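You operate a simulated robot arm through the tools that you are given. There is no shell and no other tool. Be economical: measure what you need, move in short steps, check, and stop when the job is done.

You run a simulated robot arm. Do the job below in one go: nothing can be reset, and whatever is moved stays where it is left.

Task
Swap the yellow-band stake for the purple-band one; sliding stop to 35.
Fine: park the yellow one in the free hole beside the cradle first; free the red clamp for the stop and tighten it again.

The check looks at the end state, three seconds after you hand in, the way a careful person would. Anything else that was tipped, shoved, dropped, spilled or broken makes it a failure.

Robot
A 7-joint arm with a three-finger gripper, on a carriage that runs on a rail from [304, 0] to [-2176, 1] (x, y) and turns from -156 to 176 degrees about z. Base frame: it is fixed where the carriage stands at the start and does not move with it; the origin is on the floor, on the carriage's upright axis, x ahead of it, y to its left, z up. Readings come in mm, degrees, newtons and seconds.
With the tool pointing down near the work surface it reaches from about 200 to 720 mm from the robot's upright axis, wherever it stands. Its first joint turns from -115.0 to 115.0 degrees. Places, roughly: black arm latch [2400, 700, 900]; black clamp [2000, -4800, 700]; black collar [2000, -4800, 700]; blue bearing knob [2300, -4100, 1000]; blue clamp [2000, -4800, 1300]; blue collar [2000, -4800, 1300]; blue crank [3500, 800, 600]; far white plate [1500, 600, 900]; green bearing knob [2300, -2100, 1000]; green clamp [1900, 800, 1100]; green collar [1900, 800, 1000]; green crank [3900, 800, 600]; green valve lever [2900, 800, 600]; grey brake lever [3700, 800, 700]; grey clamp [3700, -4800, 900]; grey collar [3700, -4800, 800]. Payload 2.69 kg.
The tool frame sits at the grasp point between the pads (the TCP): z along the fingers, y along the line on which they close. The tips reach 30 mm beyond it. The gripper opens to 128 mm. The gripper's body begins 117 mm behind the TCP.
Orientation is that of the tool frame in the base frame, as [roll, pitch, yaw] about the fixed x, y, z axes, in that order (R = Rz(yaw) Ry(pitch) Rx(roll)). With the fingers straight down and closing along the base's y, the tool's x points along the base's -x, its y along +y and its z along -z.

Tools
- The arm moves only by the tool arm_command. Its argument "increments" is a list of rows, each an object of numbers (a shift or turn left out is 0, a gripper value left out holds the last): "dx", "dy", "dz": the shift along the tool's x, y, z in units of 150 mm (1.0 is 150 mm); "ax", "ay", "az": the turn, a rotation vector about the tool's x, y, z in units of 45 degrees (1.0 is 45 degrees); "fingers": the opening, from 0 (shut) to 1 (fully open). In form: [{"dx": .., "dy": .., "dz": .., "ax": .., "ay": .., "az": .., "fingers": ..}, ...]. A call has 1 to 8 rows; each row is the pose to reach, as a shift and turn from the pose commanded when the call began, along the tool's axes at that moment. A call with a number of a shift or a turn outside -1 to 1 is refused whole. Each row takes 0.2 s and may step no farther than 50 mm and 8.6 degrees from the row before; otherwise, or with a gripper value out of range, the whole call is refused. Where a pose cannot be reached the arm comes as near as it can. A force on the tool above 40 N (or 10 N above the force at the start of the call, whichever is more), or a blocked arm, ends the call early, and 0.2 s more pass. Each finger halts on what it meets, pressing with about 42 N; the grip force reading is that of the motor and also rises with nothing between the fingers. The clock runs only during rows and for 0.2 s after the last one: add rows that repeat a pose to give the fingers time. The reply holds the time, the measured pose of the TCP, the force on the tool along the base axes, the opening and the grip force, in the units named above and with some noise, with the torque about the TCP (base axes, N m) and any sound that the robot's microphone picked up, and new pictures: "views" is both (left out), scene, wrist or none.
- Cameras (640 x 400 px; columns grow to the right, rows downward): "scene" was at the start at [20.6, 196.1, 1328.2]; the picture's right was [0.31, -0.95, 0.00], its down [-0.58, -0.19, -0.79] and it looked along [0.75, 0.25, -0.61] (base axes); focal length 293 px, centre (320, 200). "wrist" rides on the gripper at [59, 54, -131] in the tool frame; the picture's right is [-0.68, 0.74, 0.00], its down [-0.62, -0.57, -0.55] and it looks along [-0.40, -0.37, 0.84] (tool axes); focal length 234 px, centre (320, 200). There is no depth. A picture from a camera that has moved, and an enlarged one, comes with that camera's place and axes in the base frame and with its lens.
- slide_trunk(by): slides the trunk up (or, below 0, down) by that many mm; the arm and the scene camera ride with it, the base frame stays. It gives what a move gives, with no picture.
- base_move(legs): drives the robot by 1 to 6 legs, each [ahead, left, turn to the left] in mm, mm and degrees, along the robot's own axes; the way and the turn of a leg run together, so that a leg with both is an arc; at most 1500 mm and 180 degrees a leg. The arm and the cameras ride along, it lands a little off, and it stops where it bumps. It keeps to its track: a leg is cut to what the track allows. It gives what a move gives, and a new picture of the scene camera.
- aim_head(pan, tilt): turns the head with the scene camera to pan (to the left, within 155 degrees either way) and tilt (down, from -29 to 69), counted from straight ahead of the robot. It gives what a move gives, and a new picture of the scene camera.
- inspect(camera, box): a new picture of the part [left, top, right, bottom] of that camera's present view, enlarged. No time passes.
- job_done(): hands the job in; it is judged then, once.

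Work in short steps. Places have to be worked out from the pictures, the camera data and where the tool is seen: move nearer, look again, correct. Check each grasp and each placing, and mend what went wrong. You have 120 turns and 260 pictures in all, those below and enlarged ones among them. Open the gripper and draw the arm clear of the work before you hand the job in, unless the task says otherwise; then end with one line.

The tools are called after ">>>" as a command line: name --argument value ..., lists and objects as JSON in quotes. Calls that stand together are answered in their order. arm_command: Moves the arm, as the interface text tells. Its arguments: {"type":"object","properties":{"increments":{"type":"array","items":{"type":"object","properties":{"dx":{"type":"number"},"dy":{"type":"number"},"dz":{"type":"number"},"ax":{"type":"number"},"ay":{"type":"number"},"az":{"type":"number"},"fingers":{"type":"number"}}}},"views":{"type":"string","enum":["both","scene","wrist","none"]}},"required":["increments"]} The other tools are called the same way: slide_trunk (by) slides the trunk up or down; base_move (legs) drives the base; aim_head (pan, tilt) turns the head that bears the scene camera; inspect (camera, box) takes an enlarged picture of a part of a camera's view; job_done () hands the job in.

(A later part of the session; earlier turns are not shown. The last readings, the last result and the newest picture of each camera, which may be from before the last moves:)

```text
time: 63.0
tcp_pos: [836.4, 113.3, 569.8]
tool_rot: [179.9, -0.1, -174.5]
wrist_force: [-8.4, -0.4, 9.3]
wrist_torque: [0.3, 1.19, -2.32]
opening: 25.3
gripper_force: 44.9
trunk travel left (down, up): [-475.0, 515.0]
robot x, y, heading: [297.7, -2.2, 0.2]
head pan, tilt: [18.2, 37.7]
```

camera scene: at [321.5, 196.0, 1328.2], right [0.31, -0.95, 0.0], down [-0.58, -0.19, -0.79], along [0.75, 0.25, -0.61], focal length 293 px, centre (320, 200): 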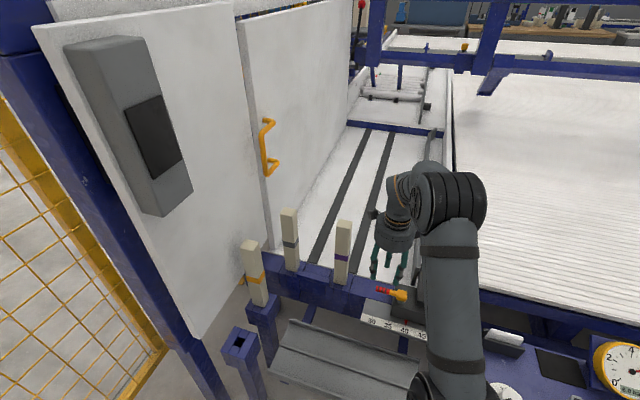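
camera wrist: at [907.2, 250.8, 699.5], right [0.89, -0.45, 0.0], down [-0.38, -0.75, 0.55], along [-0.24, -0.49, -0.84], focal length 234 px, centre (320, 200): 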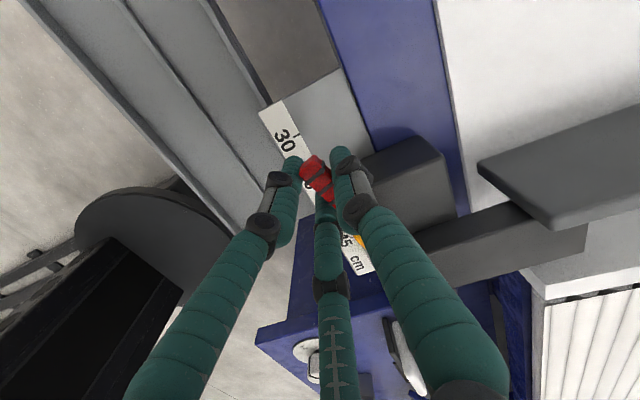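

It hit its end stop near 90°. Back off 8° and release the handle.

>>> arm_command --increments '[{"dx": 0.007, "dy": 0.053, "az": 0.178, "dz": -0.003}, {"dx": 0.007, "dy": 0.053, "az": 0.178, "dz": -0.003}, {"dx": 0.007, "dy": 0.053, "az": 0.178, "dz": -0.003, "fingers": 0.4}, {"dx": 0.007, "dy": 0.053, "az": 0.178, "dz": -0.003, "fingers": 0.5}, {"dx": 0.007, "dy": 0.053, "az": 0.178, "fingers": 0.5, "dz": -0.003}]' --views "none"

>>> arm_command --increments '[{"dz": -0.2}, {"dz": -0.45}, {"dz": -0.7}, {"dz": -0.7}]'

>>> inspect --camera "scene" --box '[350, 230, 460, 340]'

```text
time: 64.2
tcp_pos: [835.6, 123.0, 570.1]
tool_rot: [179.9, 0.1, 177.9]
wrist_force: [0.2, 0.0, -0.3]
wrist_torque: [-0.03, 0.0, 0.01]
opening: 63.9
gripper_force: 0.0
trunk travel left (down, up): [-475.0, 515.0]
robot x, y, heading: [302.6, -2.1, -0.0]
head pan, tilt: [18.2, 37.7]
```

```text
time: 65.2
tcp_pos: [833.3, 120.5, 676.8]
tool_rot: [179.9, 0.0, 177.9]
wrist_force: [-1.1, -0.3, 0.9]
wrist_torque: [0.03, -0.02, -0.01]
opening: 64.1
gripper_force: 0.0
trunk travel left (down, up): [-475.0, 515.0]
robot x, y, heading: [301.2, -0.1, 0.0]
head pan, tilt: [18.2, 37.7]
camera scene: at [321.4, 195.9, 1328.2], right [0.31, -0.95, 0.0], down [-0.58, -0.19, -0.79], along [0.75, 0.25, -0.61], focal length 293 px, centre (320, 200)
camera wrist: at [775.8, 176.1, 806.6], right [0.7, 0.71, 0.0], down [0.59, -0.59, 0.55], along [0.39, -0.38, -0.84], focal length 234 px, centre (320, 200)
```

scene: 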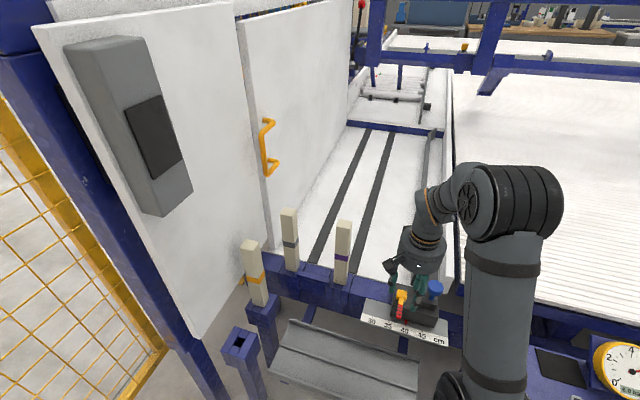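
wrist: 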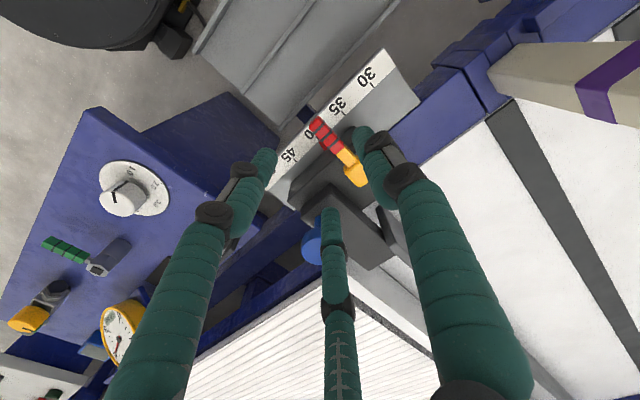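

```text
3.64 times, centred on (405, 285) of scene
camera zoom: at [321.4, 195.9, 1328.2], right [0.31, -0.95, 0.0], down [-0.58, -0.19, -0.79], along [0.75, 0.25, -0.61], focal length 1066 px, centre (11, -109)
```

zoom: 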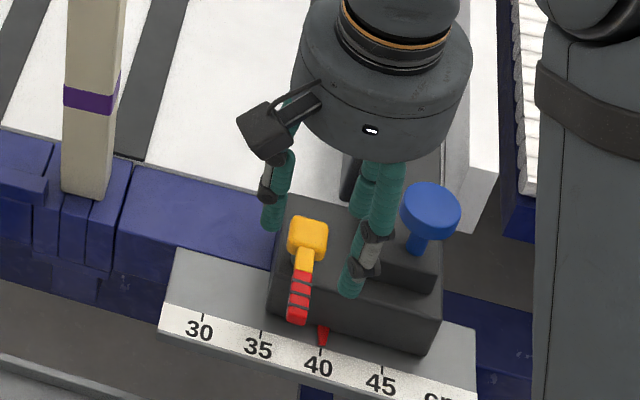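

The lever is now free, pointing −x. I'll grip the yellow hub (closing along y) and slide the block with it: first move above the hub at (895, 121).

>>> arm_command --increments '[{"dx": -0.2, "az": -0.047}, {"dx": -0.413, "dy": 0.003, "az": -0.047}, {"dx": -0.413, "dy": 0.003, "dz": 0.3, "az": -0.047}, {"dx": -0.413, "dy": 0.003, "dz": 0.4, "az": -0.047}, {"dx": -0.413, "dy": 0.003, "dz": 0.4, "az": -0.047}]'

>>> inspect --camera "scene" --box '[350, 230, 460, 340]'

```text
time: 66.4
tcp_pos: [897.3, 122.3, 615.6]
tool_rot: [180.0, 0.0, 179.9]
wrist_force: [0.1, -0.5, 1.8]
wrist_torque: [0.01, 0.0, 0.01]
opening: 63.9
gripper_force: 0.1
trunk travel left (down, up): [-475.0, 515.0]
robot x, y, heading: [300.9, -3.2, -0.1]
head pan, tilt: [18.2, 37.7]
camera scene: at [321.4, 195.9, 1328.3], right [0.31, -0.95, 0.0], down [-0.58, -0.19, -0.79], along [0.75, 0.25, -0.61], focal length 293 px, centre (320, 200)
camera wrist: at [838.9, 175.1, 745.5], right [0.68, 0.74, 0.0], down [0.62, -0.57, 0.55], along [0.4, -0.37, -0.84], focal length 234 px, centre (320, 200)
```

scene: 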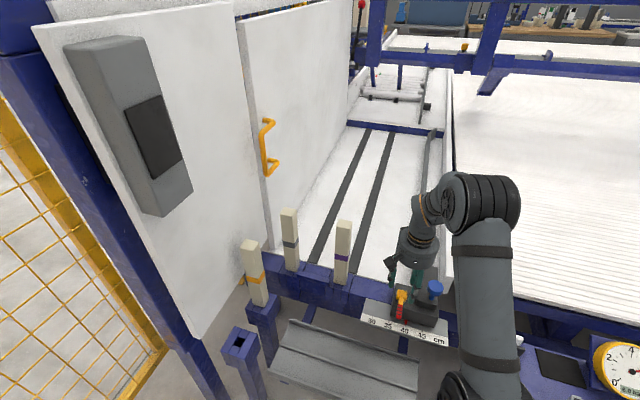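
wrist: 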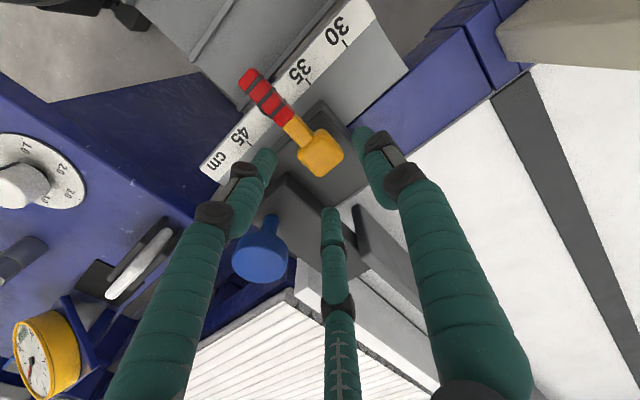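

```text
3.64 times, centred on (405, 285) of scene
camera zoom: at [321.4, 195.9, 1328.3], right [0.31, -0.95, 0.0], down [-0.58, -0.19, -0.79], along [0.75, 0.25, -0.61], focal length 1066 px, centre (11, -109)
```

zoom: 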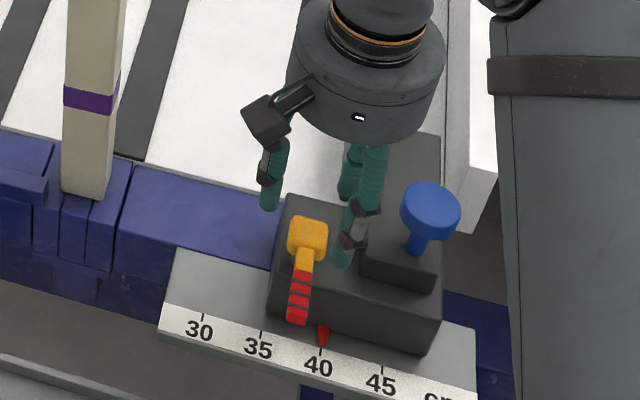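

Narrow to ~50 mm and descend to z ≈ 568 around the hub.

>>> arm_command --increments '[{"fingers": 0.39}, {"dx": 0.013, "dz": 0.1}, {"dx": 0.013, "dz": 0.2}, {"dx": 0.013, "dz": 0.315}, {"dx": 0.013, "dz": 0.315}]' --views "wrist"

>>> inspect --camera "scene" --box '[350, 230, 460, 340]'

```text
time: 67.6
tcp_pos: [895.6, 121.6, 568.5]
tool_rot: [179.9, 0.1, -180.0]
wrist_force: [-0.1, -0.5, 1.0]
wrist_torque: [-0.01, -0.01, -0.03]
opening: 49.8
gripper_force: 0.1
trunk travel left (down, up): [-475.0, 515.0]
robot x, y, heading: [298.8, -2.1, 0.1]
head pan, tilt: [18.2, 37.7]
camera wrist: at [837.2, 174.6, 698.0], right [0.68, 0.74, 0.0], down [0.62, -0.57, 0.55], along [0.41, -0.37, -0.84], focal length 234 px, centre (320, 200)
```

wrist: 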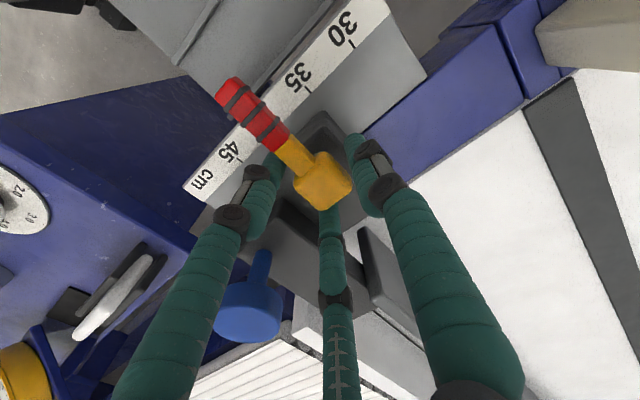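

```text
3.64 times, centred on (405, 285) of scene
camera zoom: at [321.5, 196.0, 1328.2], right [0.31, -0.95, 0.0], down [-0.58, -0.19, -0.79], along [0.75, 0.25, -0.61], focal length 1066 px, centre (11, -109)
```

zoom: 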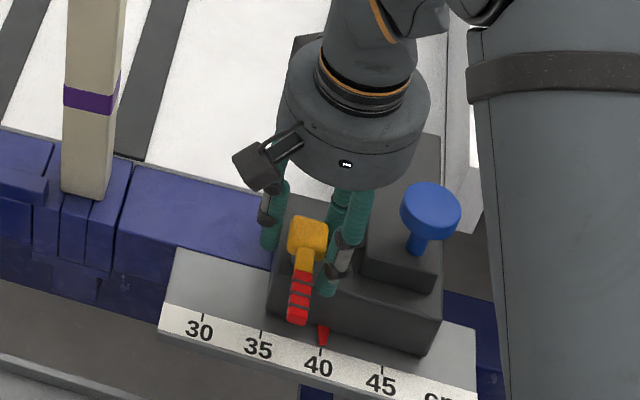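

Positioned around the hub. Close on it.

>>> arm_command --increments '[{"fingers": 0.3}, {"fingers": 0.2}, {"fingers": 0.1}, {"fingers": 0}, {"fingers": 0}]' --views "wrist"

>>> inspect --camera "scene" --box '[350, 230, 460, 340]'

```text
time: 68.8
tcp_pos: [896.0, 121.0, 569.2]
tool_rot: [179.9, 0.0, 179.9]
wrist_force: [3.2, 4.5, -1.1]
wrist_torque: [0.67, 0.72, 0.05]
opening: 33.6
gripper_force: 44.6
trunk travel left (down, up): [-475.0, 515.0]
robot x, y, heading: [301.6, -0.8, 0.0]
head pan, tilt: [18.2, 37.7]
camera wrist: at [837.5, 174.7, 697.9], right [0.68, 0.74, 0.0], down [0.62, -0.57, 0.55], along [0.4, -0.37, -0.84], focal length 234 px, centre (320, 200)
```

wrist: 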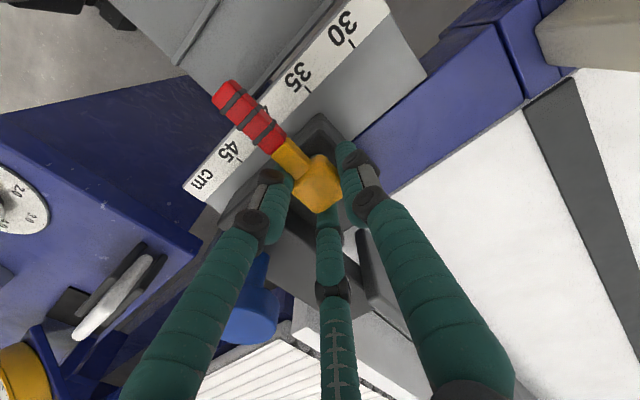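

```text
3.64 times, centred on (405, 285) of scene
camera zoom: at [322.1, 196.3, 1328.2], right [0.31, -0.95, 0.0], down [-0.58, -0.19, -0.79], along [0.75, 0.25, -0.61], focal length 1066 px, centre (11, -109)
```

zoom: 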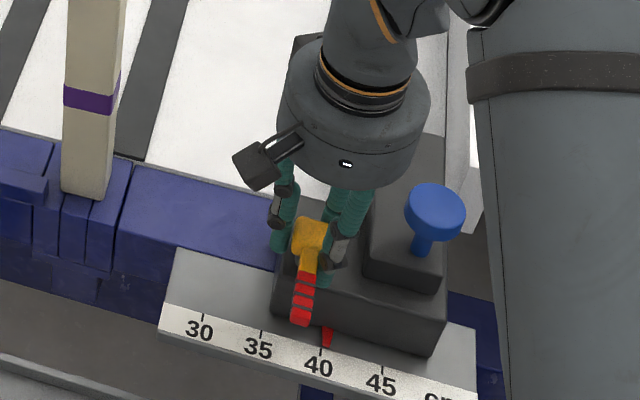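

The block moved a little, so it is free. Slide +y 45 mm.

>>> arm_command --increments '[{"dy": 0.05}, {"dy": 0.1}, {"dy": 0.15}, {"dy": 0.2}, {"dy": 0.25}, {"dy": 0.3}, {"dy": 0.3}]' --views "wrist"

>>> inspect --camera "scene" --box '[360, 270, 450, 350]'

```text
time: 70.4
tcp_pos: [893.8, 165.0, 568.3]
tool_rot: [179.9, 0.1, -179.9]
wrist_force: [7.5, 0.5, 6.2]
wrist_torque: [-0.17, 0.79, 0.05]
opening: 33.6
gripper_force: 45.2
trunk travel left (down, up): [-475.0, 515.0]
robot x, y, heading: [300.7, 0.5, -0.0]
head pan, tilt: [18.2, 37.7]
camera wrist: at [837.3, 218.7, 697.9], right [0.68, 0.74, 0.0], down [0.62, -0.57, 0.55], along [0.41, -0.37, -0.84], focal length 234 px, centre (320, 200)
```

wrist: 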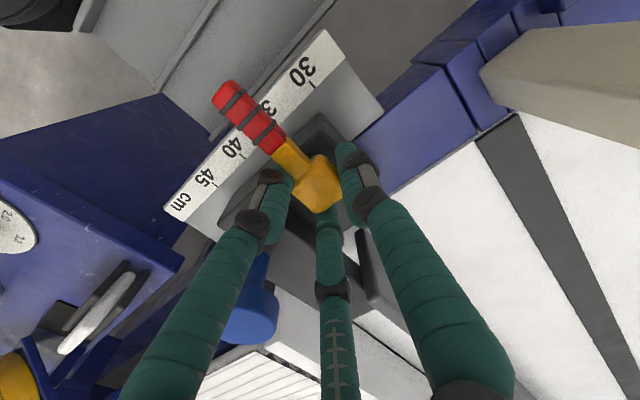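

```text
5.00 times, centred on (405, 310) of scene
camera zoom: at [321.5, 195.8, 1328.3], right [0.31, -0.95, 0.0], down [-0.58, -0.19, -0.79], along [0.75, 0.25, -0.61], focal length 1466 px, centre (-105, -350)
```

zoom: 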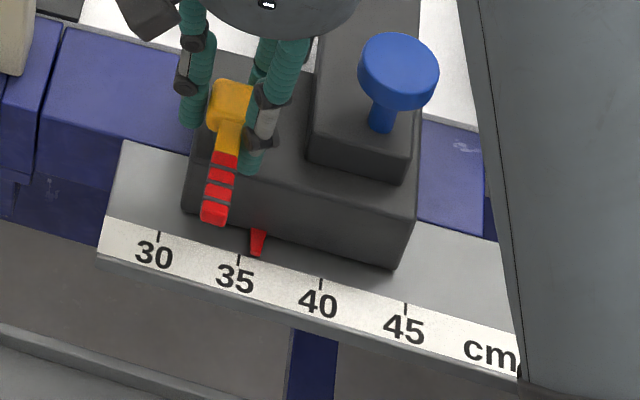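

Reads ≈ 35.9. Slide +9 mm more, then read close up.

>>> arm_command --increments '[{"dy": 0.03}, {"dy": 0.061}, {"dy": 0.061}]' --views "none"

>>> inspect --camera "scene" --box '[375, 305, 420, 335]'

```text
time: 71.2
tcp_pos: [894.8, 174.1, 568.6]
tool_rot: [179.8, 0.1, -179.9]
wrist_force: [9.9, 1.2, 7.1]
wrist_torque: [0.05, 1.11, -0.01]
opening: 33.4
gripper_force: 45.1
trunk travel left (down, up): [-475.0, 515.0]
robot x, y, heading: [301.4, 2.6, -0.1]
head pan, tilt: [18.2, 37.7]
```

```text
13.33 times, centred on (398, 320) of scene
camera zoom: at [321.8, 195.8, 1328.3], right [0.31, -0.95, 0.0], down [-0.58, -0.19, -0.79], along [0.75, 0.25, -0.61], focal length 3909 px, centre (-713, -1400)
```

zoom: 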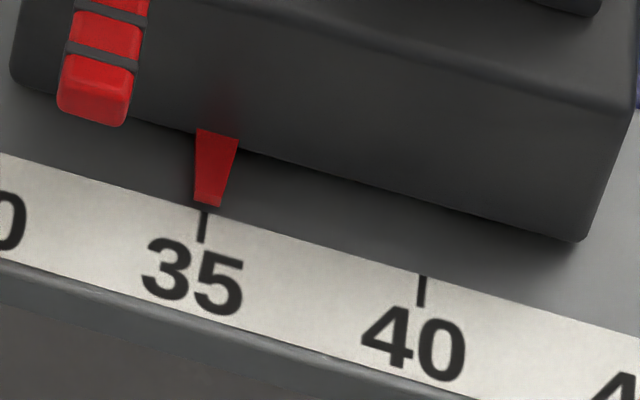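

Reads 35.0 to within a millimetre's fraction. Release the hub, rise, and re-read.

>>> arm_command --increments '[{"fingers": 0.3}, {"fingers": 0.39}, {"fingers": 0.42}, {"dz": -0.2}, {"dz": -0.4}, {"dz": -0.4}]' --views "wrist"

>>> inspect --camera "scene" --box '[375, 290, 420, 335]'

```text
time: 72.1
tcp_pos: [899.8, 174.6, 568.5]
tool_rot: [179.9, 0.4, -179.8]
wrist_force: [17.0, 6.6, -23.7]
wrist_torque: [1.02, 0.52, -0.52]
opening: 41.6
gripper_force: 0.0
trunk travel left (down, up): [-475.0, 515.0]
robot x, y, heading: [303.7, -0.2, -0.1]
head pan, tilt: [18.2, 37.7]
stopped in row 4: the force on the tool passed its limit at 60 N (the readings are from after the stop); the commanded pose is now the measured one
camera wrist: at [840.4, 227.8, 698.0], right [0.67, 0.74, 0.0], down [0.62, -0.56, 0.55], along [0.41, -0.37, -0.83], focal length 234 px, centre (320, 200)
```

wrist: 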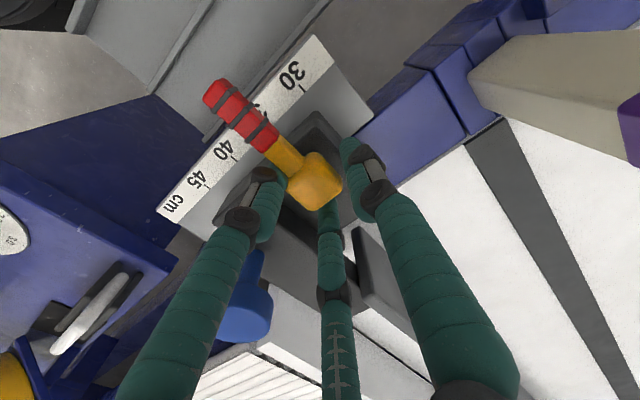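

```text
8.89 times, centred on (398, 312) of scene
camera zoom: at [325.7, 197.0, 1327.3], right [0.31, -0.95, 0.0], down [-0.58, -0.19, -0.79], along [0.75, 0.25, -0.61], focal length 2606 px, centre (-369, -800)
```

zoom: 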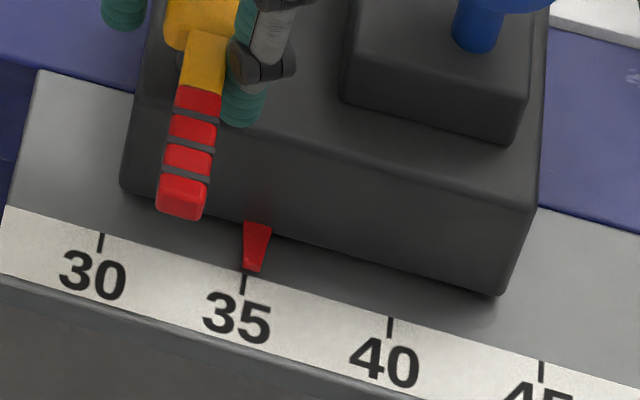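

The fingers had not opened enough before rising and caught the hub. Open wider with time, then rise slowly.

>>> arm_command --increments '[{"dx": 0.01, "fingers": 0.45}, {"dx": 0.02, "fingers": 0.5}, {"dx": 0.027, "fingers": 0.5}, {"dx": 0.027, "fingers": 0.5}]' --views "wrist"

>>> inspect --camera "scene" --box '[375, 260, 435, 335]'

```text
time: 72.7
tcp_pos: [902.3, 172.4, 569.7]
tool_rot: [179.9, 0.8, -179.8]
wrist_force: [25.2, 4.3, -28.8]
wrist_torque: [-0.06, 0.63, -0.7]
opening: 47.8
gripper_force: 0.0
trunk travel left (down, up): [-475.0, 515.0]
robot x, y, heading: [304.5, 0.3, -0.2]
head pan, tilt: [18.2, 37.7]
stopped in row 3: the force on the tool passed its limit at 42 N (the readings are from after the stop); the commanded pose is now the measured one
camera wrist: at [841.9, 225.8, 697.8], right [0.67, 0.74, 0.01], down [0.61, -0.56, 0.56], along [0.42, -0.37, -0.83], focal length 234 px, centre (320, 200)
```

wrist: 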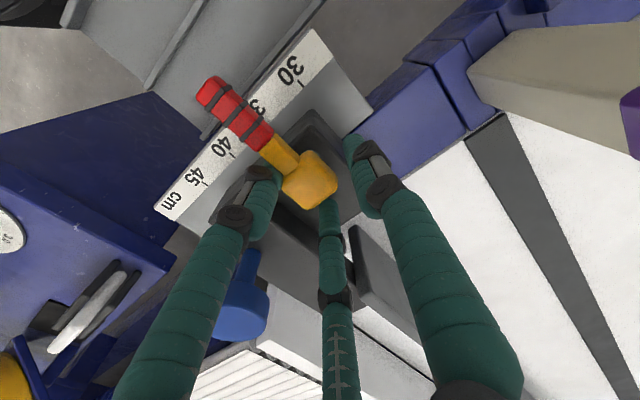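

```text
5.33 times, centred on (405, 298) of scene
camera zoom: at [327.9, 197.2, 1327.8], right [0.31, -0.95, 0.0], down [-0.59, -0.19, -0.79], along [0.75, 0.25, -0.62], focal length 1564 px, centre (-133, -320)
```

zoom: 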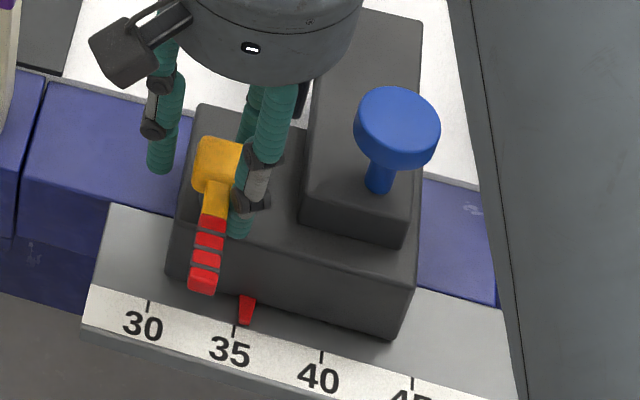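

Hold still, open further and read the forces before any move.

>>> arm_command --increments '[{"fingers": 0.5}, {"fingers": 0.5}]' --views "none"

```text
time: 73.3
tcp_pos: [901.5, 173.4, 569.0]
tool_rot: [179.8, 0.7, -179.5]
wrist_force: [31.2, -1.3, -31.9]
wrist_torque: [-0.35, 0.39, -0.35]
opening: 46.3
gripper_force: 0.1
trunk travel left (down, up): [-475.0, 515.0]
robot x, y, heading: [299.6, 1.3, 0.1]
head pan, tilt: [18.2, 37.7]
```

The fingers stay at 46 mm, so something is blocking them; I look closely.

>>> inspect --camera "wrist" --box '[200, 80, 440, 300]'

>>> inspect --camera "scene" --box '[370, 240, 450, 320]'

```text
1.82 times, centred on (320, 190) of wrist
camera zoom: at [841.0, 225.7, 697.9], right [0.67, 0.74, 0.01], down [0.61, -0.56, 0.56], along [0.42, -0.37, -0.83], focal length 426 px, centre (320, 218)
```

zoom: 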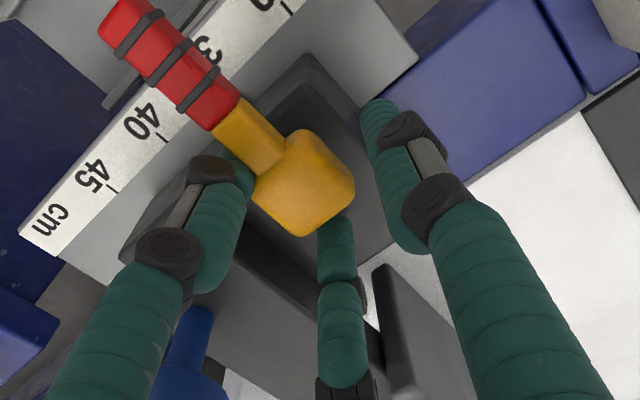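

```text
5.00 times, centred on (410, 280) of scene
camera zoom: at [328.1, 196.9, 1327.9], right [0.31, -0.95, 0.0], down [-0.59, -0.19, -0.79], along [0.75, 0.25, -0.62], focal length 1466 px, centre (-130, -200)
```

zoom: 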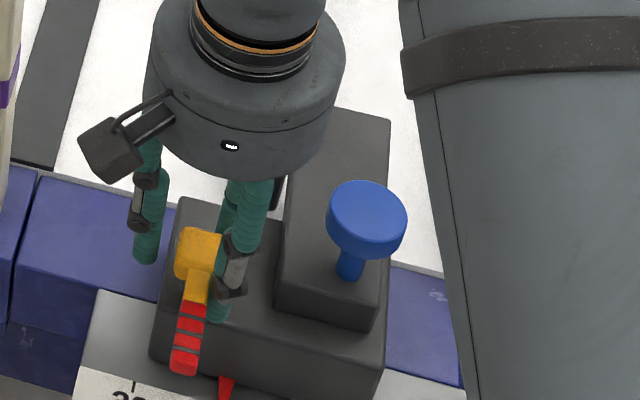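

The pair jaws appear hooked under the hub while the single jaw has a gap. Lower 3 mm to unload, then shift the tool +x/−y slightly with fingers opening.

>>> arm_command --increments '[{"dz": 0.01, "dx": -0.01}, {"dz": 0.02, "dx": -0.02}, {"dz": 0.02, "dx": -0.03}, {"dz": 0.02, "dx": -0.03}]' --views "none"

```text
time: 74.3
tcp_pos: [902.7, 175.2, 568.9]
tool_rot: [179.9, 0.8, -179.5]
wrist_force: [24.4, 5.6, 0.6]
wrist_torque: [-0.47, 1.5, -0.44]
opening: 48.3
gripper_force: 0.0
trunk travel left (down, up): [-475.0, 515.0]
robot x, y, heading: [301.6, -3.1, -0.2]
head pan, tilt: [18.2, 37.7]
```

Vertical load gone; still pushed +x. Yield further +x by 8 mm.

>>> arm_command --increments '[{"dx": -0.02}, {"dx": -0.04}, {"dx": -0.055}, {"dx": -0.055}]' --views "wrist"

>>> inspect --camera "scene" --box '[370, 240, 450, 340]'

```text
time: 75.3
tcp_pos: [907.8, 172.3, 568.0]
tool_rot: [179.7, 0.4, -179.7]
wrist_force: [7.0, 1.8, 6.2]
wrist_torque: [0.26, 1.89, -0.59]
opening: 59.1
gripper_force: 0.0
trunk travel left (down, up): [-475.0, 515.0]
robot x, y, heading: [302.3, 0.3, -0.0]
head pan, tilt: [18.2, 37.7]
camera wrist: at [847.8, 225.7, 697.7], right [0.67, 0.74, 0.01], down [0.61, -0.56, 0.55], along [0.41, -0.37, -0.83], focal length 234 px, centre (320, 200)
```

wrist: 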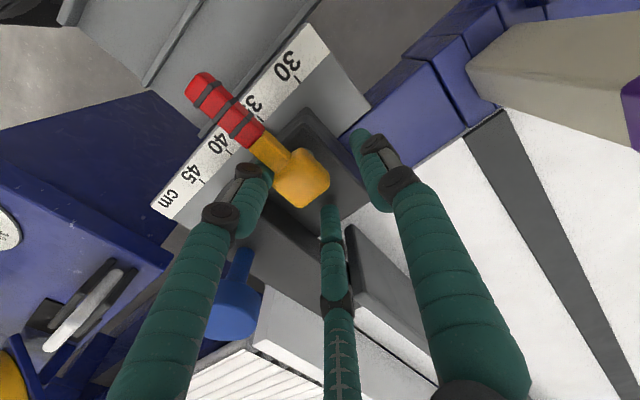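

```text
4.00 times, centred on (410, 290) of scene
camera zoom: at [321.7, 195.9, 1328.3], right [0.31, -0.95, 0.0], down [-0.58, -0.19, -0.79], along [0.75, 0.25, -0.61], focal length 1173 px, centre (-40, -160)
```

zoom: 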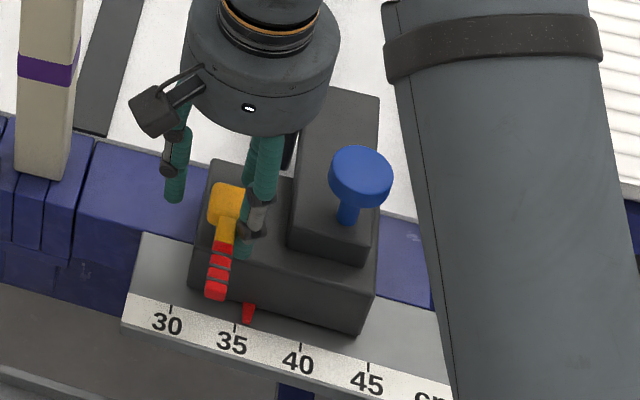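

Forces drop and fingers open (59 mm). Nudge +x 3 mm and rise slowly.

>>> arm_command --increments '[{"dx": -0.02, "dy": -0.01}, {"dx": -0.02, "dy": -0.01, "dz": -0.02}, {"dx": -0.02, "dy": -0.01, "dz": -0.05}, {"dx": -0.02, "dy": -0.01, "dz": -0.1}]' --views "wrist"

```text
time: 76.1
tcp_pos: [907.7, 170.0, 567.8]
tool_rot: [-179.8, -0.4, -179.7]
wrist_force: [1.9, 1.4, -23.7]
wrist_torque: [0.28, -0.49, -0.25]
opening: 59.6
gripper_force: 0.0
trunk travel left (down, up): [-475.0, 515.0]
robot x, y, heading: [299.5, 0.2, 0.1]
head pan, tilt: [18.2, 37.7]
stopped in row 3: the force on the tool passed its limit at 46 N (the readings are from after the stop); the commanded pose is now the measured one
camera wrist: at [850.0, 223.3, 697.9], right [0.67, 0.74, -0.01], down [0.62, -0.56, 0.55], along [0.4, -0.37, -0.84], focal length 234 px, centre (320, 200)
```

wrist: 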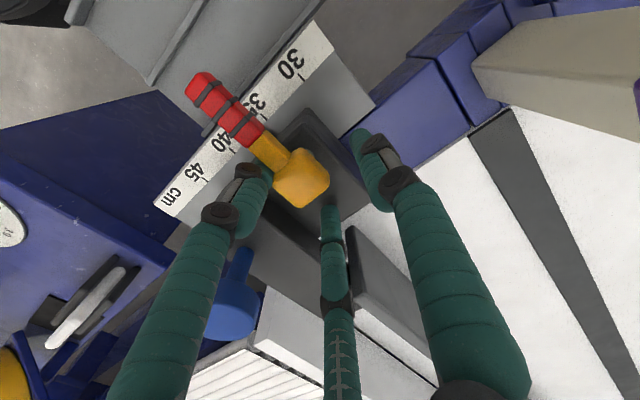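

Torque shows the hooked point is the front pair jaw, just −x/−y of the TCP, under the hub's neck. Unload downward and shift −y 12 mm, where the single jaw has ample gap.

>>> arm_command --increments '[{"dz": 0.02}, {"dz": 0.02, "dy": -0.03}, {"dz": 0.02, "dy": -0.06}, {"dz": 0.02, "dy": -0.08}, {"dz": 0.02, "dy": -0.08}]' --views "wrist"

>>> inspect --camera "scene" --box '[370, 240, 450, 340]'

```text
time: 77.3
tcp_pos: [908.5, 157.2, 568.7]
tool_rot: [-179.9, -0.2, -179.5]
wrist_force: [3.7, 1.5, -5.8]
wrist_torque: [0.07, 0.4, -0.34]
opening: 61.2
gripper_force: 0.0
trunk travel left (down, up): [-475.0, 515.0]
robot x, y, heading: [301.3, -3.1, 0.0]
head pan, tilt: [18.2, 37.7]
camera wrist: at [850.2, 210.4, 697.8], right [0.67, 0.74, 0.0], down [0.62, -0.56, 0.55], along [0.4, -0.37, -0.84], focal length 234 px, centre (320, 200)
```

wrist: 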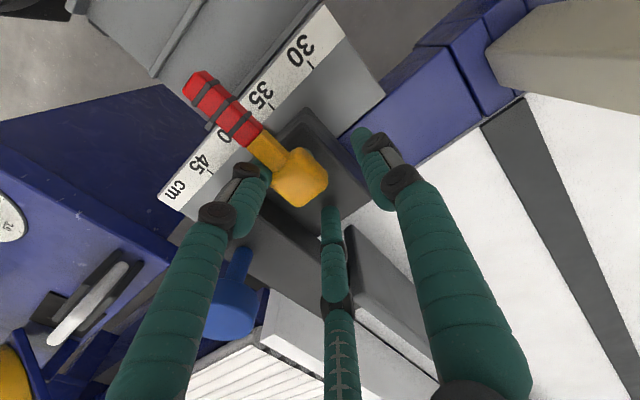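

```text
4.00 times, centred on (410, 290) of scene
camera zoom: at [322.2, 196.3, 1328.2], right [0.31, -0.95, 0.0], down [-0.58, -0.19, -0.79], along [0.75, 0.25, -0.61], focal length 1173 px, centre (-40, -160)
```

zoom: 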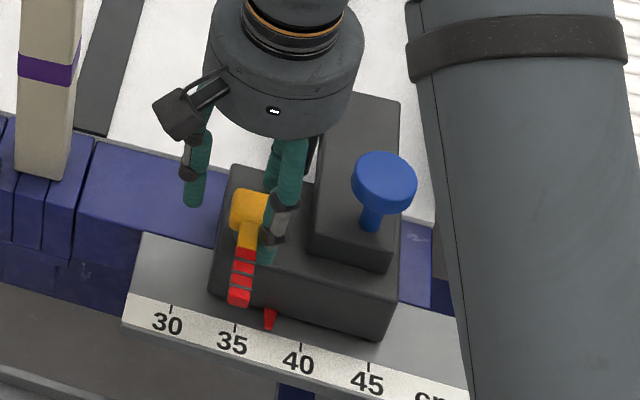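

The block followed by friction since fz is still −6 N. Lower 4 mm more to fully unhook, then test.

>>> arm_command --increments '[{"dz": 0.015}, {"dz": 0.03}, {"dz": 0.03}]' --views "none"

```text
time: 78.2
tcp_pos: [908.9, 157.8, 568.0]
tool_rot: [179.9, 0.5, -179.9]
wrist_force: [0.4, 1.7, 19.0]
wrist_torque: [-0.7, 1.43, -0.43]
opening: 65.8
gripper_force: 1.5
trunk travel left (down, up): [-475.0, 515.0]
robot x, y, heading: [306.3, -0.3, 0.1]
head pan, tilt: [18.2, 37.7]
stopped in row 3: the force on the tool passed its limit at 41 N (the readings are from after the stop); the commanded pose is now the measured one
```

It's also blocked downward, so a jaw is sandwiched. Hold still with fingers opening to 0.6 and read steady forces.

>>> arm_command --increments '[{"dz": -0.008, "fingers": 0.6}, {"dz": -0.008, "fingers": 0.6}, {"dz": -0.008, "fingers": 0.6}]' --views "wrist"

>>> inspect --camera "wrist" --box '[200, 100, 400, 300]'

```text
time: 79.0
tcp_pos: [910.2, 156.8, 567.6]
tool_rot: [-179.9, 0.5, -179.8]
wrist_force: [13.4, -0.1, 10.0]
wrist_torque: [-0.07, 1.09, 0.07]
opening: 70.0
gripper_force: 0.1
trunk travel left (down, up): [-475.0, 515.0]
robot x, y, heading: [299.3, -2.4, -0.2]
head pan, tilt: [18.2, 37.7]
camera wrist: at [851.8, 209.5, 696.8], right [0.67, 0.74, 0.01], down [0.61, -0.56, 0.55], along [0.41, -0.37, -0.83], focal length 234 px, centre (320, 200)
```

wrist: 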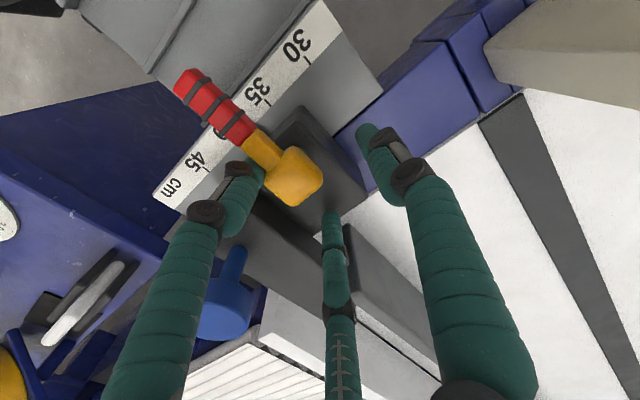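

```text
2.00 times, centred on (300, 200) of wrist
camera zoom: at [851.8, 209.5, 696.8], right [0.67, 0.74, 0.01], down [0.61, -0.56, 0.55], along [0.41, -0.37, -0.83], focal length 468 px, centre (360, 200)
```

zoom: 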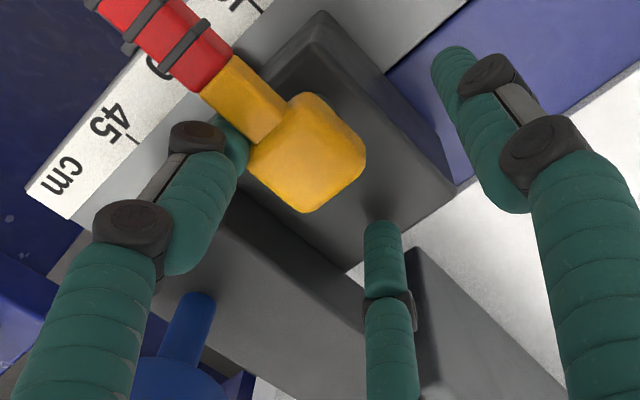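

Try opening further without moving, to see whether the fingers run free.

>>> arm_command --increments '[{"dx": -0.02, "fingers": 0.7}, {"dx": -0.04, "fingers": 0.8}, {"dx": -0.05, "fingers": 0.8}, {"dx": -0.05, "fingers": 0.8}]' --views "wrist"

>>> inspect --camera "scene" --box '[370, 240, 450, 340]'

```text
time: 80.0
tcp_pos: [919.4, 156.2, 565.5]
tool_rot: [-179.9, 0.3, -179.5]
wrist_force: [21.4, -0.8, -14.5]
wrist_torque: [0.47, 0.01, 0.23]
opening: 87.8
gripper_force: 0.0
trunk travel left (down, up): [-475.0, 515.0]
robot x, y, heading: [302.4, 1.2, 0.1]
head pan, tilt: [18.2, 37.7]
camera wrist: at [859.7, 209.8, 694.5], right [0.67, 0.74, 0.0], down [0.62, -0.56, 0.55], along [0.41, -0.37, -0.83], focal length 234 px, centre (320, 200)
```

wrist: 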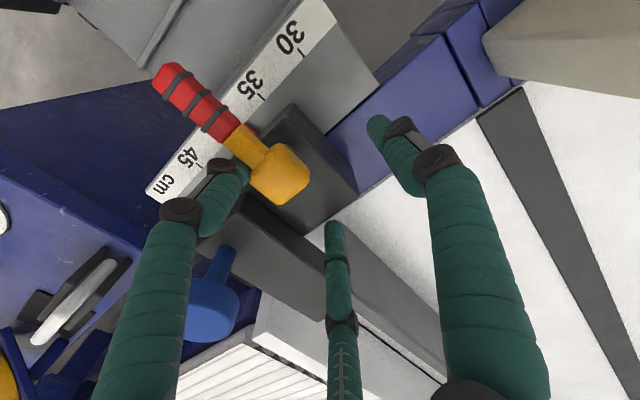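

```text
4.00 times, centred on (410, 290) of scene
camera zoom: at [325.1, 196.2, 1327.9], right [0.31, -0.95, 0.0], down [-0.58, -0.19, -0.79], along [0.75, 0.25, -0.61], focal length 1173 px, centre (-40, -160)
```

zoom: 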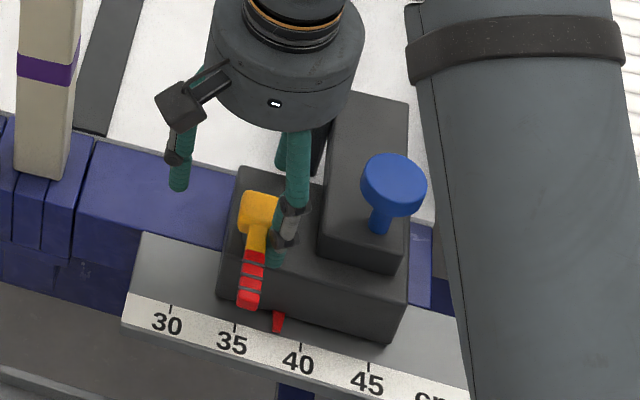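

Block drifted −y as the fingers opened, so a −y jaw is against the raised block, and forces centre on the front jaw. Close back a bit to 70 mm, unload, and re-read.

>>> arm_command --increments '[{"dx": -0.01, "dz": 0.005, "fingers": 0.62}, {"dx": -0.03, "dz": 0.01, "fingers": 0.62}, {"dx": -0.05, "dz": 0.013, "fingers": 0.62}, {"dx": -0.05, "dz": 0.013, "fingers": 0.62}]' --views "wrist"

>>> inspect --camera "wrist" --box '[130, 50, 330, 250]'

```text
time: 81.0
tcp_pos: [921.5, 156.9, 564.6]
tool_rot: [-179.8, -0.2, -179.8]
wrist_force: [-20.2, 2.6, -0.1]
wrist_torque: [0.47, 0.6, -0.68]
opening: 90.0
gripper_force: 7.7
trunk travel left (down, up): [-475.0, 515.0]
robot x, y, heading: [299.2, -0.2, 0.1]
head pan, tilt: [18.2, 37.7]
camera wrist: at [862.7, 211.2, 694.3], right [0.67, 0.74, 0.0], down [0.62, -0.56, 0.55], along [0.4, -0.37, -0.84], focal length 234 px, centre (320, 200)
```

wrist: 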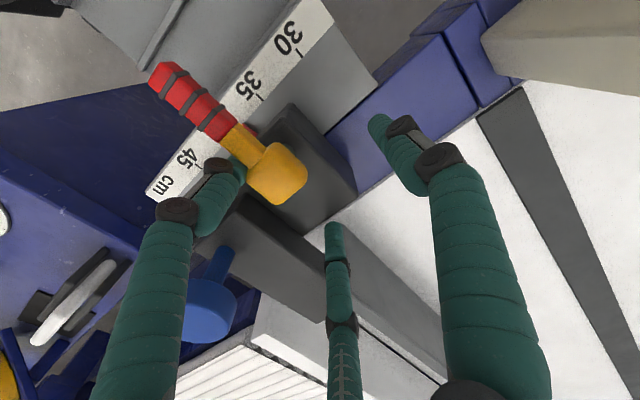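

```text
2.00 times, centred on (230, 150) of wrist
camera zoom: at [862.7, 211.2, 694.3], right [0.67, 0.74, 0.0], down [0.62, -0.56, 0.55], along [0.4, -0.37, -0.84], focal length 468 px, centre (500, 300)
```

zoom: 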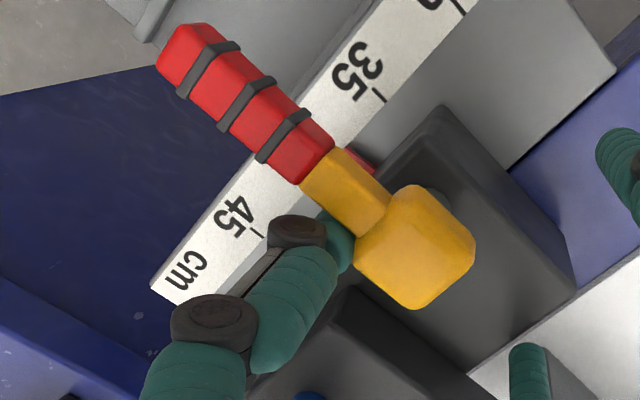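

The front jaw tip seems sandwiched between handle neck and block top. Neutralise the finger squeeze first (fingers 0.70) and read.

>>> arm_command --increments '[{"fingers": 0.7}, {"fingers": 0.7}, {"fingers": 0.7}]' --views "none"

```text
time: 81.8
tcp_pos: [923.4, 157.3, 563.1]
tool_rot: [-179.9, -0.1, -179.7]
wrist_force: [-18.4, 0.4, -18.8]
wrist_torque: [0.37, -0.34, -0.6]
opening: 95.5
gripper_force: 4.5
trunk travel left (down, up): [-475.0, 515.0]
robot x, y, heading: [299.0, 0.2, -0.2]
head pan, tilt: [18.2, 37.7]
```

I was pressing the front jaw onto the hub's face by going +x. With this wide opening, move −x 18 mm so the jaw leaves that corner.

>>> arm_command --increments '[{"dx": 0.03, "fingers": 0.78}, {"dx": 0.06, "fingers": 0.78}, {"dx": 0.09, "fingers": 0.78}, {"dx": 0.12, "fingers": 0.78}, {"dx": 0.12, "fingers": 0.78}]' --views "wrist"

>>> inspect --camera "scene" --box '[370, 240, 450, 340]'

```text
time: 83.0
tcp_pos: [905.1, 159.0, 565.8]
tool_rot: [-180.0, 0.0, -179.6]
wrist_force: [-0.1, -0.6, -0.6]
wrist_torque: [-0.03, 0.02, -0.01]
opening: 100.0
gripper_force: 0.0
trunk travel left (down, up): [-475.0, 515.0]
robot x, y, heading: [303.1, 2.2, 0.0]
head pan, tilt: [18.2, 37.7]
camera wrist: at [845.5, 212.6, 695.0], right [0.67, 0.74, 0.0], down [0.62, -0.56, 0.55], along [0.41, -0.37, -0.84], focal length 234 px, centre (320, 200)
```

wrist: 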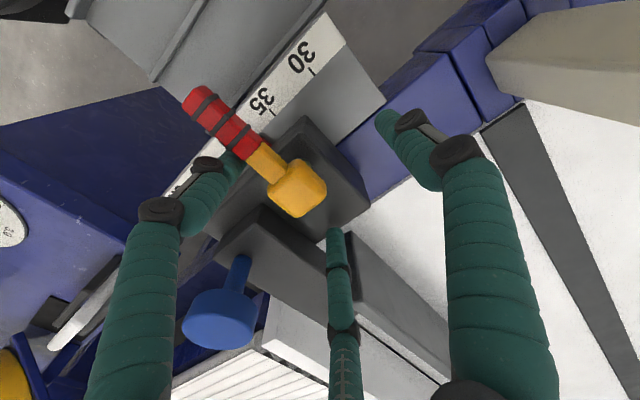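

```text
4.00 times, centred on (410, 290) of scene
camera zoom: at [321.2, 196.0, 1328.5], right [0.31, -0.95, 0.0], down [-0.58, -0.19, -0.79], along [0.75, 0.25, -0.61], focal length 1173 px, centre (-40, -160)
```

zoom: 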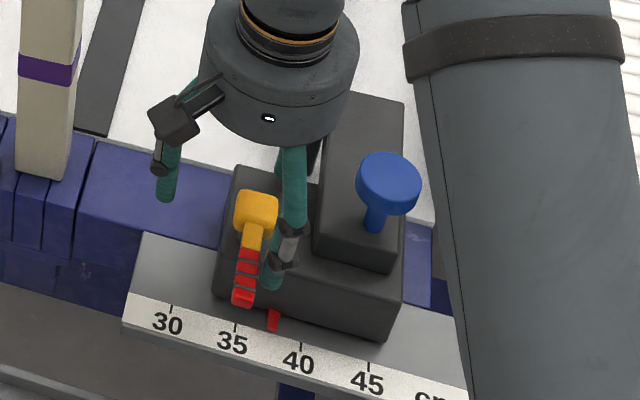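

Free: all forces zero. Rise carefully.

>>> arm_command --increments '[{"dz": -0.03}, {"dz": -0.1}, {"dz": -0.25}, {"dz": -0.5}, {"dz": -0.7}, {"dz": -0.7}]' --views "wrist"

>>> inspect --camera "scene" --box '[370, 260, 450, 340]'

```text
time: 84.4
tcp_pos: [905.9, 156.5, 670.2]
tool_rot: [179.9, 0.3, -179.6]
wrist_force: [0.4, 0.5, 0.1]
wrist_torque: [-0.03, -0.01, 0.0]
opening: 100.1
gripper_force: 0.0
trunk travel left (down, up): [-475.0, 515.0]
robot x, y, heading: [302.6, -1.7, -0.2]
head pan, tilt: [18.2, 37.7]
camera wrist: at [846.2, 209.1, 799.1], right [0.67, 0.74, 0.0], down [0.62, -0.56, 0.55], along [0.41, -0.37, -0.83], focal length 234 px, centre (320, 200)
```

wrist: 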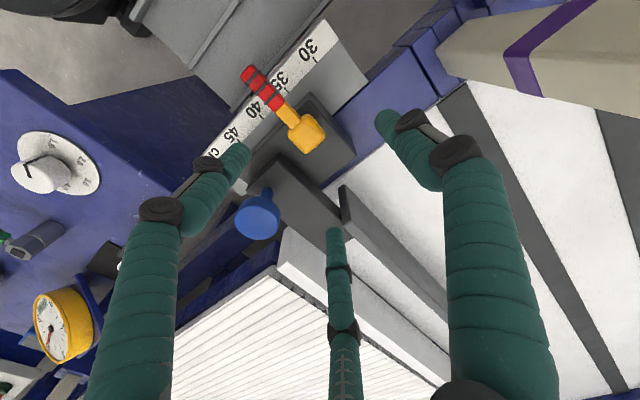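

```text
5.00 times, centred on (410, 300) of scene
camera zoom: at [321.5, 195.9, 1328.2], right [0.31, -0.95, 0.0], down [-0.58, -0.19, -0.79], along [0.75, 0.25, -0.61], focal length 1466 px, centre (-130, -300)
```

zoom: 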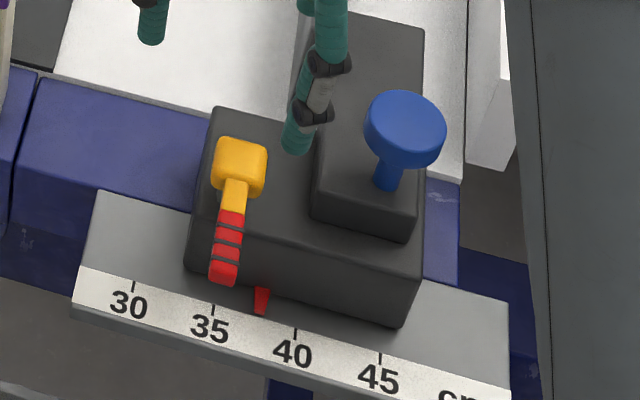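

Free and clear; the stop reads ≈ 37.9 now. New plan: grip the handle (−x direction, as at the unclamping), slide the block with it to 35, then turn it clockwise about the hub. Move above the handle at (837, 143).

>>> arm_command --increments '[{"dx": 0.23, "dy": -0.04, "fingers": 0.5}, {"dx": 0.46, "dy": -0.087}, {"dx": 0.46, "dy": -0.087, "dz": 0.2}, {"dx": 0.46, "dy": -0.087, "dz": 0.4}, {"dx": 0.46, "dy": -0.087, "dz": 0.4}]' --views "wrist"

>>> inspect --camera "scene" --box '[370, 260, 450, 340]'

```text
time: 85.6
tcp_pos: [838.8, 142.0, 608.1]
tool_rot: [180.0, 0.3, -179.7]
wrist_force: [0.1, 0.3, -0.7]
wrist_torque: [0.06, -0.02, -0.02]
opening: 63.9
gripper_force: 0.1
trunk travel left (down, up): [-475.0, 515.0]
robot x, y, heading: [302.6, -0.5, 0.3]
head pan, tilt: [18.2, 37.7]
camera wrist: at [778.9, 195.4, 738.3], right [0.67, 0.74, 0.0], down [0.62, -0.56, 0.55], along [0.41, -0.37, -0.83], focal length 234 px, centre (320, 200)
```

wrist: 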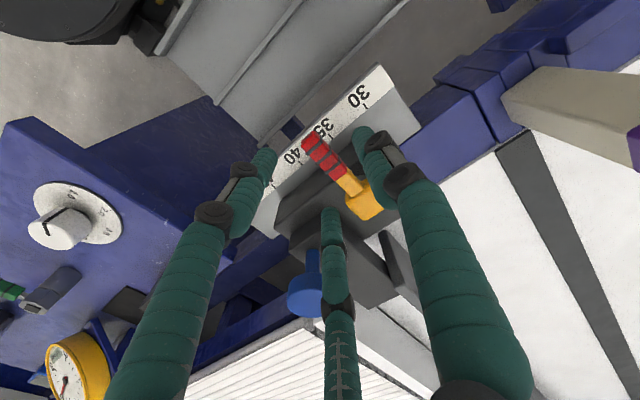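

```text
5.00 times, centred on (410, 300) of scene
camera zoom: at [321.5, 196.0, 1328.3], right [0.31, -0.95, 0.0], down [-0.58, -0.19, -0.79], along [0.75, 0.25, -0.61], focal length 1466 px, centre (-130, -300)
```

zoom: 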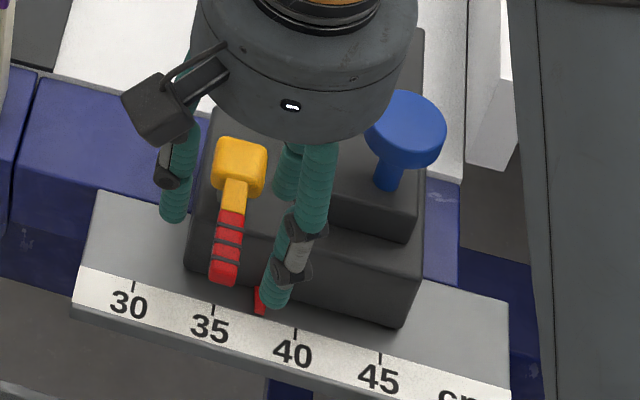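

Handle is centred between the jaws. Descend to z ≈ 570 and close.

>>> arm_command --increments '[{"dz": 0.12}, {"dz": 0.253}, {"dz": 0.253, "fingers": 0.35}, {"dz": 0.253, "fingers": 0.2}, {"dz": 0.253, "fingers": 0.1}, {"dz": 0.253, "fingers": 0}, {"dz": 0.253, "fingers": 0}]' --views "wrist"

>>> inspect --camera "scene" --box '[370, 260, 450, 340]'

```text
time: 87.2
tcp_pos: [838.3, 143.6, 571.9]
tool_rot: [180.0, 0.3, -179.6]
wrist_force: [0.2, 3.0, -2.0]
wrist_torque: [0.13, -0.06, -0.15]
opening: 24.0
gripper_force: 31.3
trunk travel left (down, up): [-475.0, 515.0]
robot x, y, heading: [302.7, -1.6, 0.1]
head pan, tilt: [18.2, 37.7]
camera wrist: at [779.3, 196.3, 701.4], right [0.67, 0.74, 0.0], down [0.62, -0.56, 0.55], along [0.41, -0.37, -0.83], focal length 234 px, centre (320, 200)
```

wrist: 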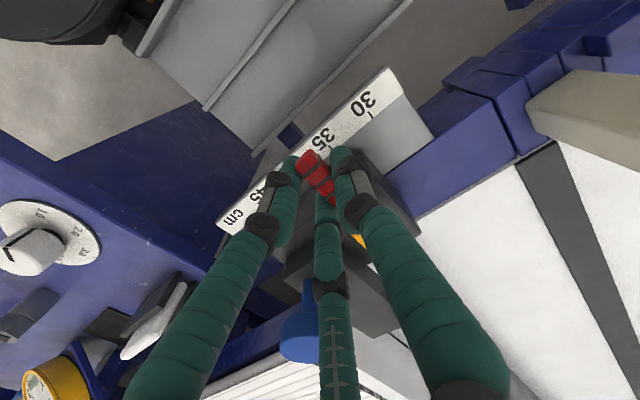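

```text
5.00 times, centred on (410, 300) of scene
camera zoom: at [321.7, 196.2, 1328.2], right [0.31, -0.95, 0.0], down [-0.58, -0.19, -0.79], along [0.75, 0.25, -0.61], focal length 1466 px, centre (-130, -300)
```

zoom: 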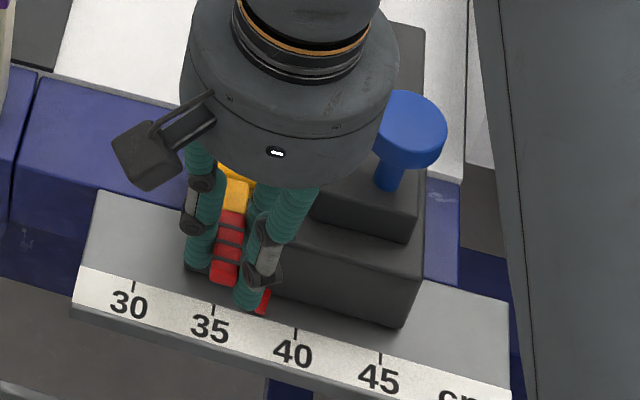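

Gripped with low forces. Slide +y 28 mm holding the yaw.

>>> arm_command --increments '[{"dy": 0.03}, {"dy": 0.07}, {"dy": 0.11}, {"dy": 0.15}, {"dy": 0.187}, {"dy": 0.187}]' --views "none"

>>> inspect --camera "scene" --box '[375, 295, 420, 335]'

```text
time: 88.6
tcp_pos: [838.5, 172.1, 571.8]
tool_rot: [180.0, 0.3, -179.7]
wrist_force: [4.5, -6.5, 5.6]
wrist_torque: [-0.01, 0.65, -0.49]
opening: 23.5
gripper_force: 44.9
trunk travel left (down, up): [-475.0, 515.0]
robot x, y, heading: [298.8, -0.3, 0.2]
head pan, tilt: [18.2, 37.7]
```

```text
10.00 times, centred on (398, 315) of scene
camera zoom: at [321.6, 195.3, 1328.5], right [0.31, -0.95, 0.0], down [-0.58, -0.19, -0.79], along [0.75, 0.25, -0.61], focal length 2932 px, centre (-455, -950)
```

zoom: 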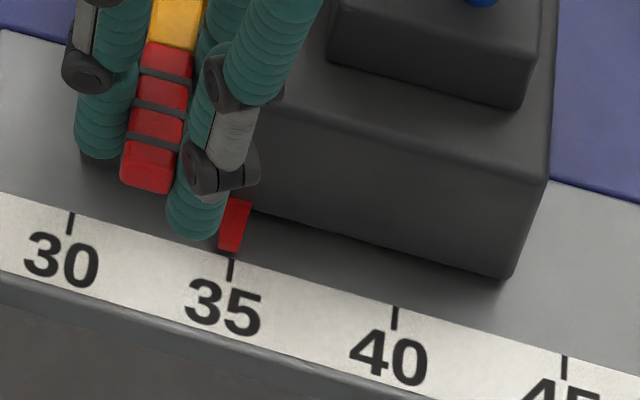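

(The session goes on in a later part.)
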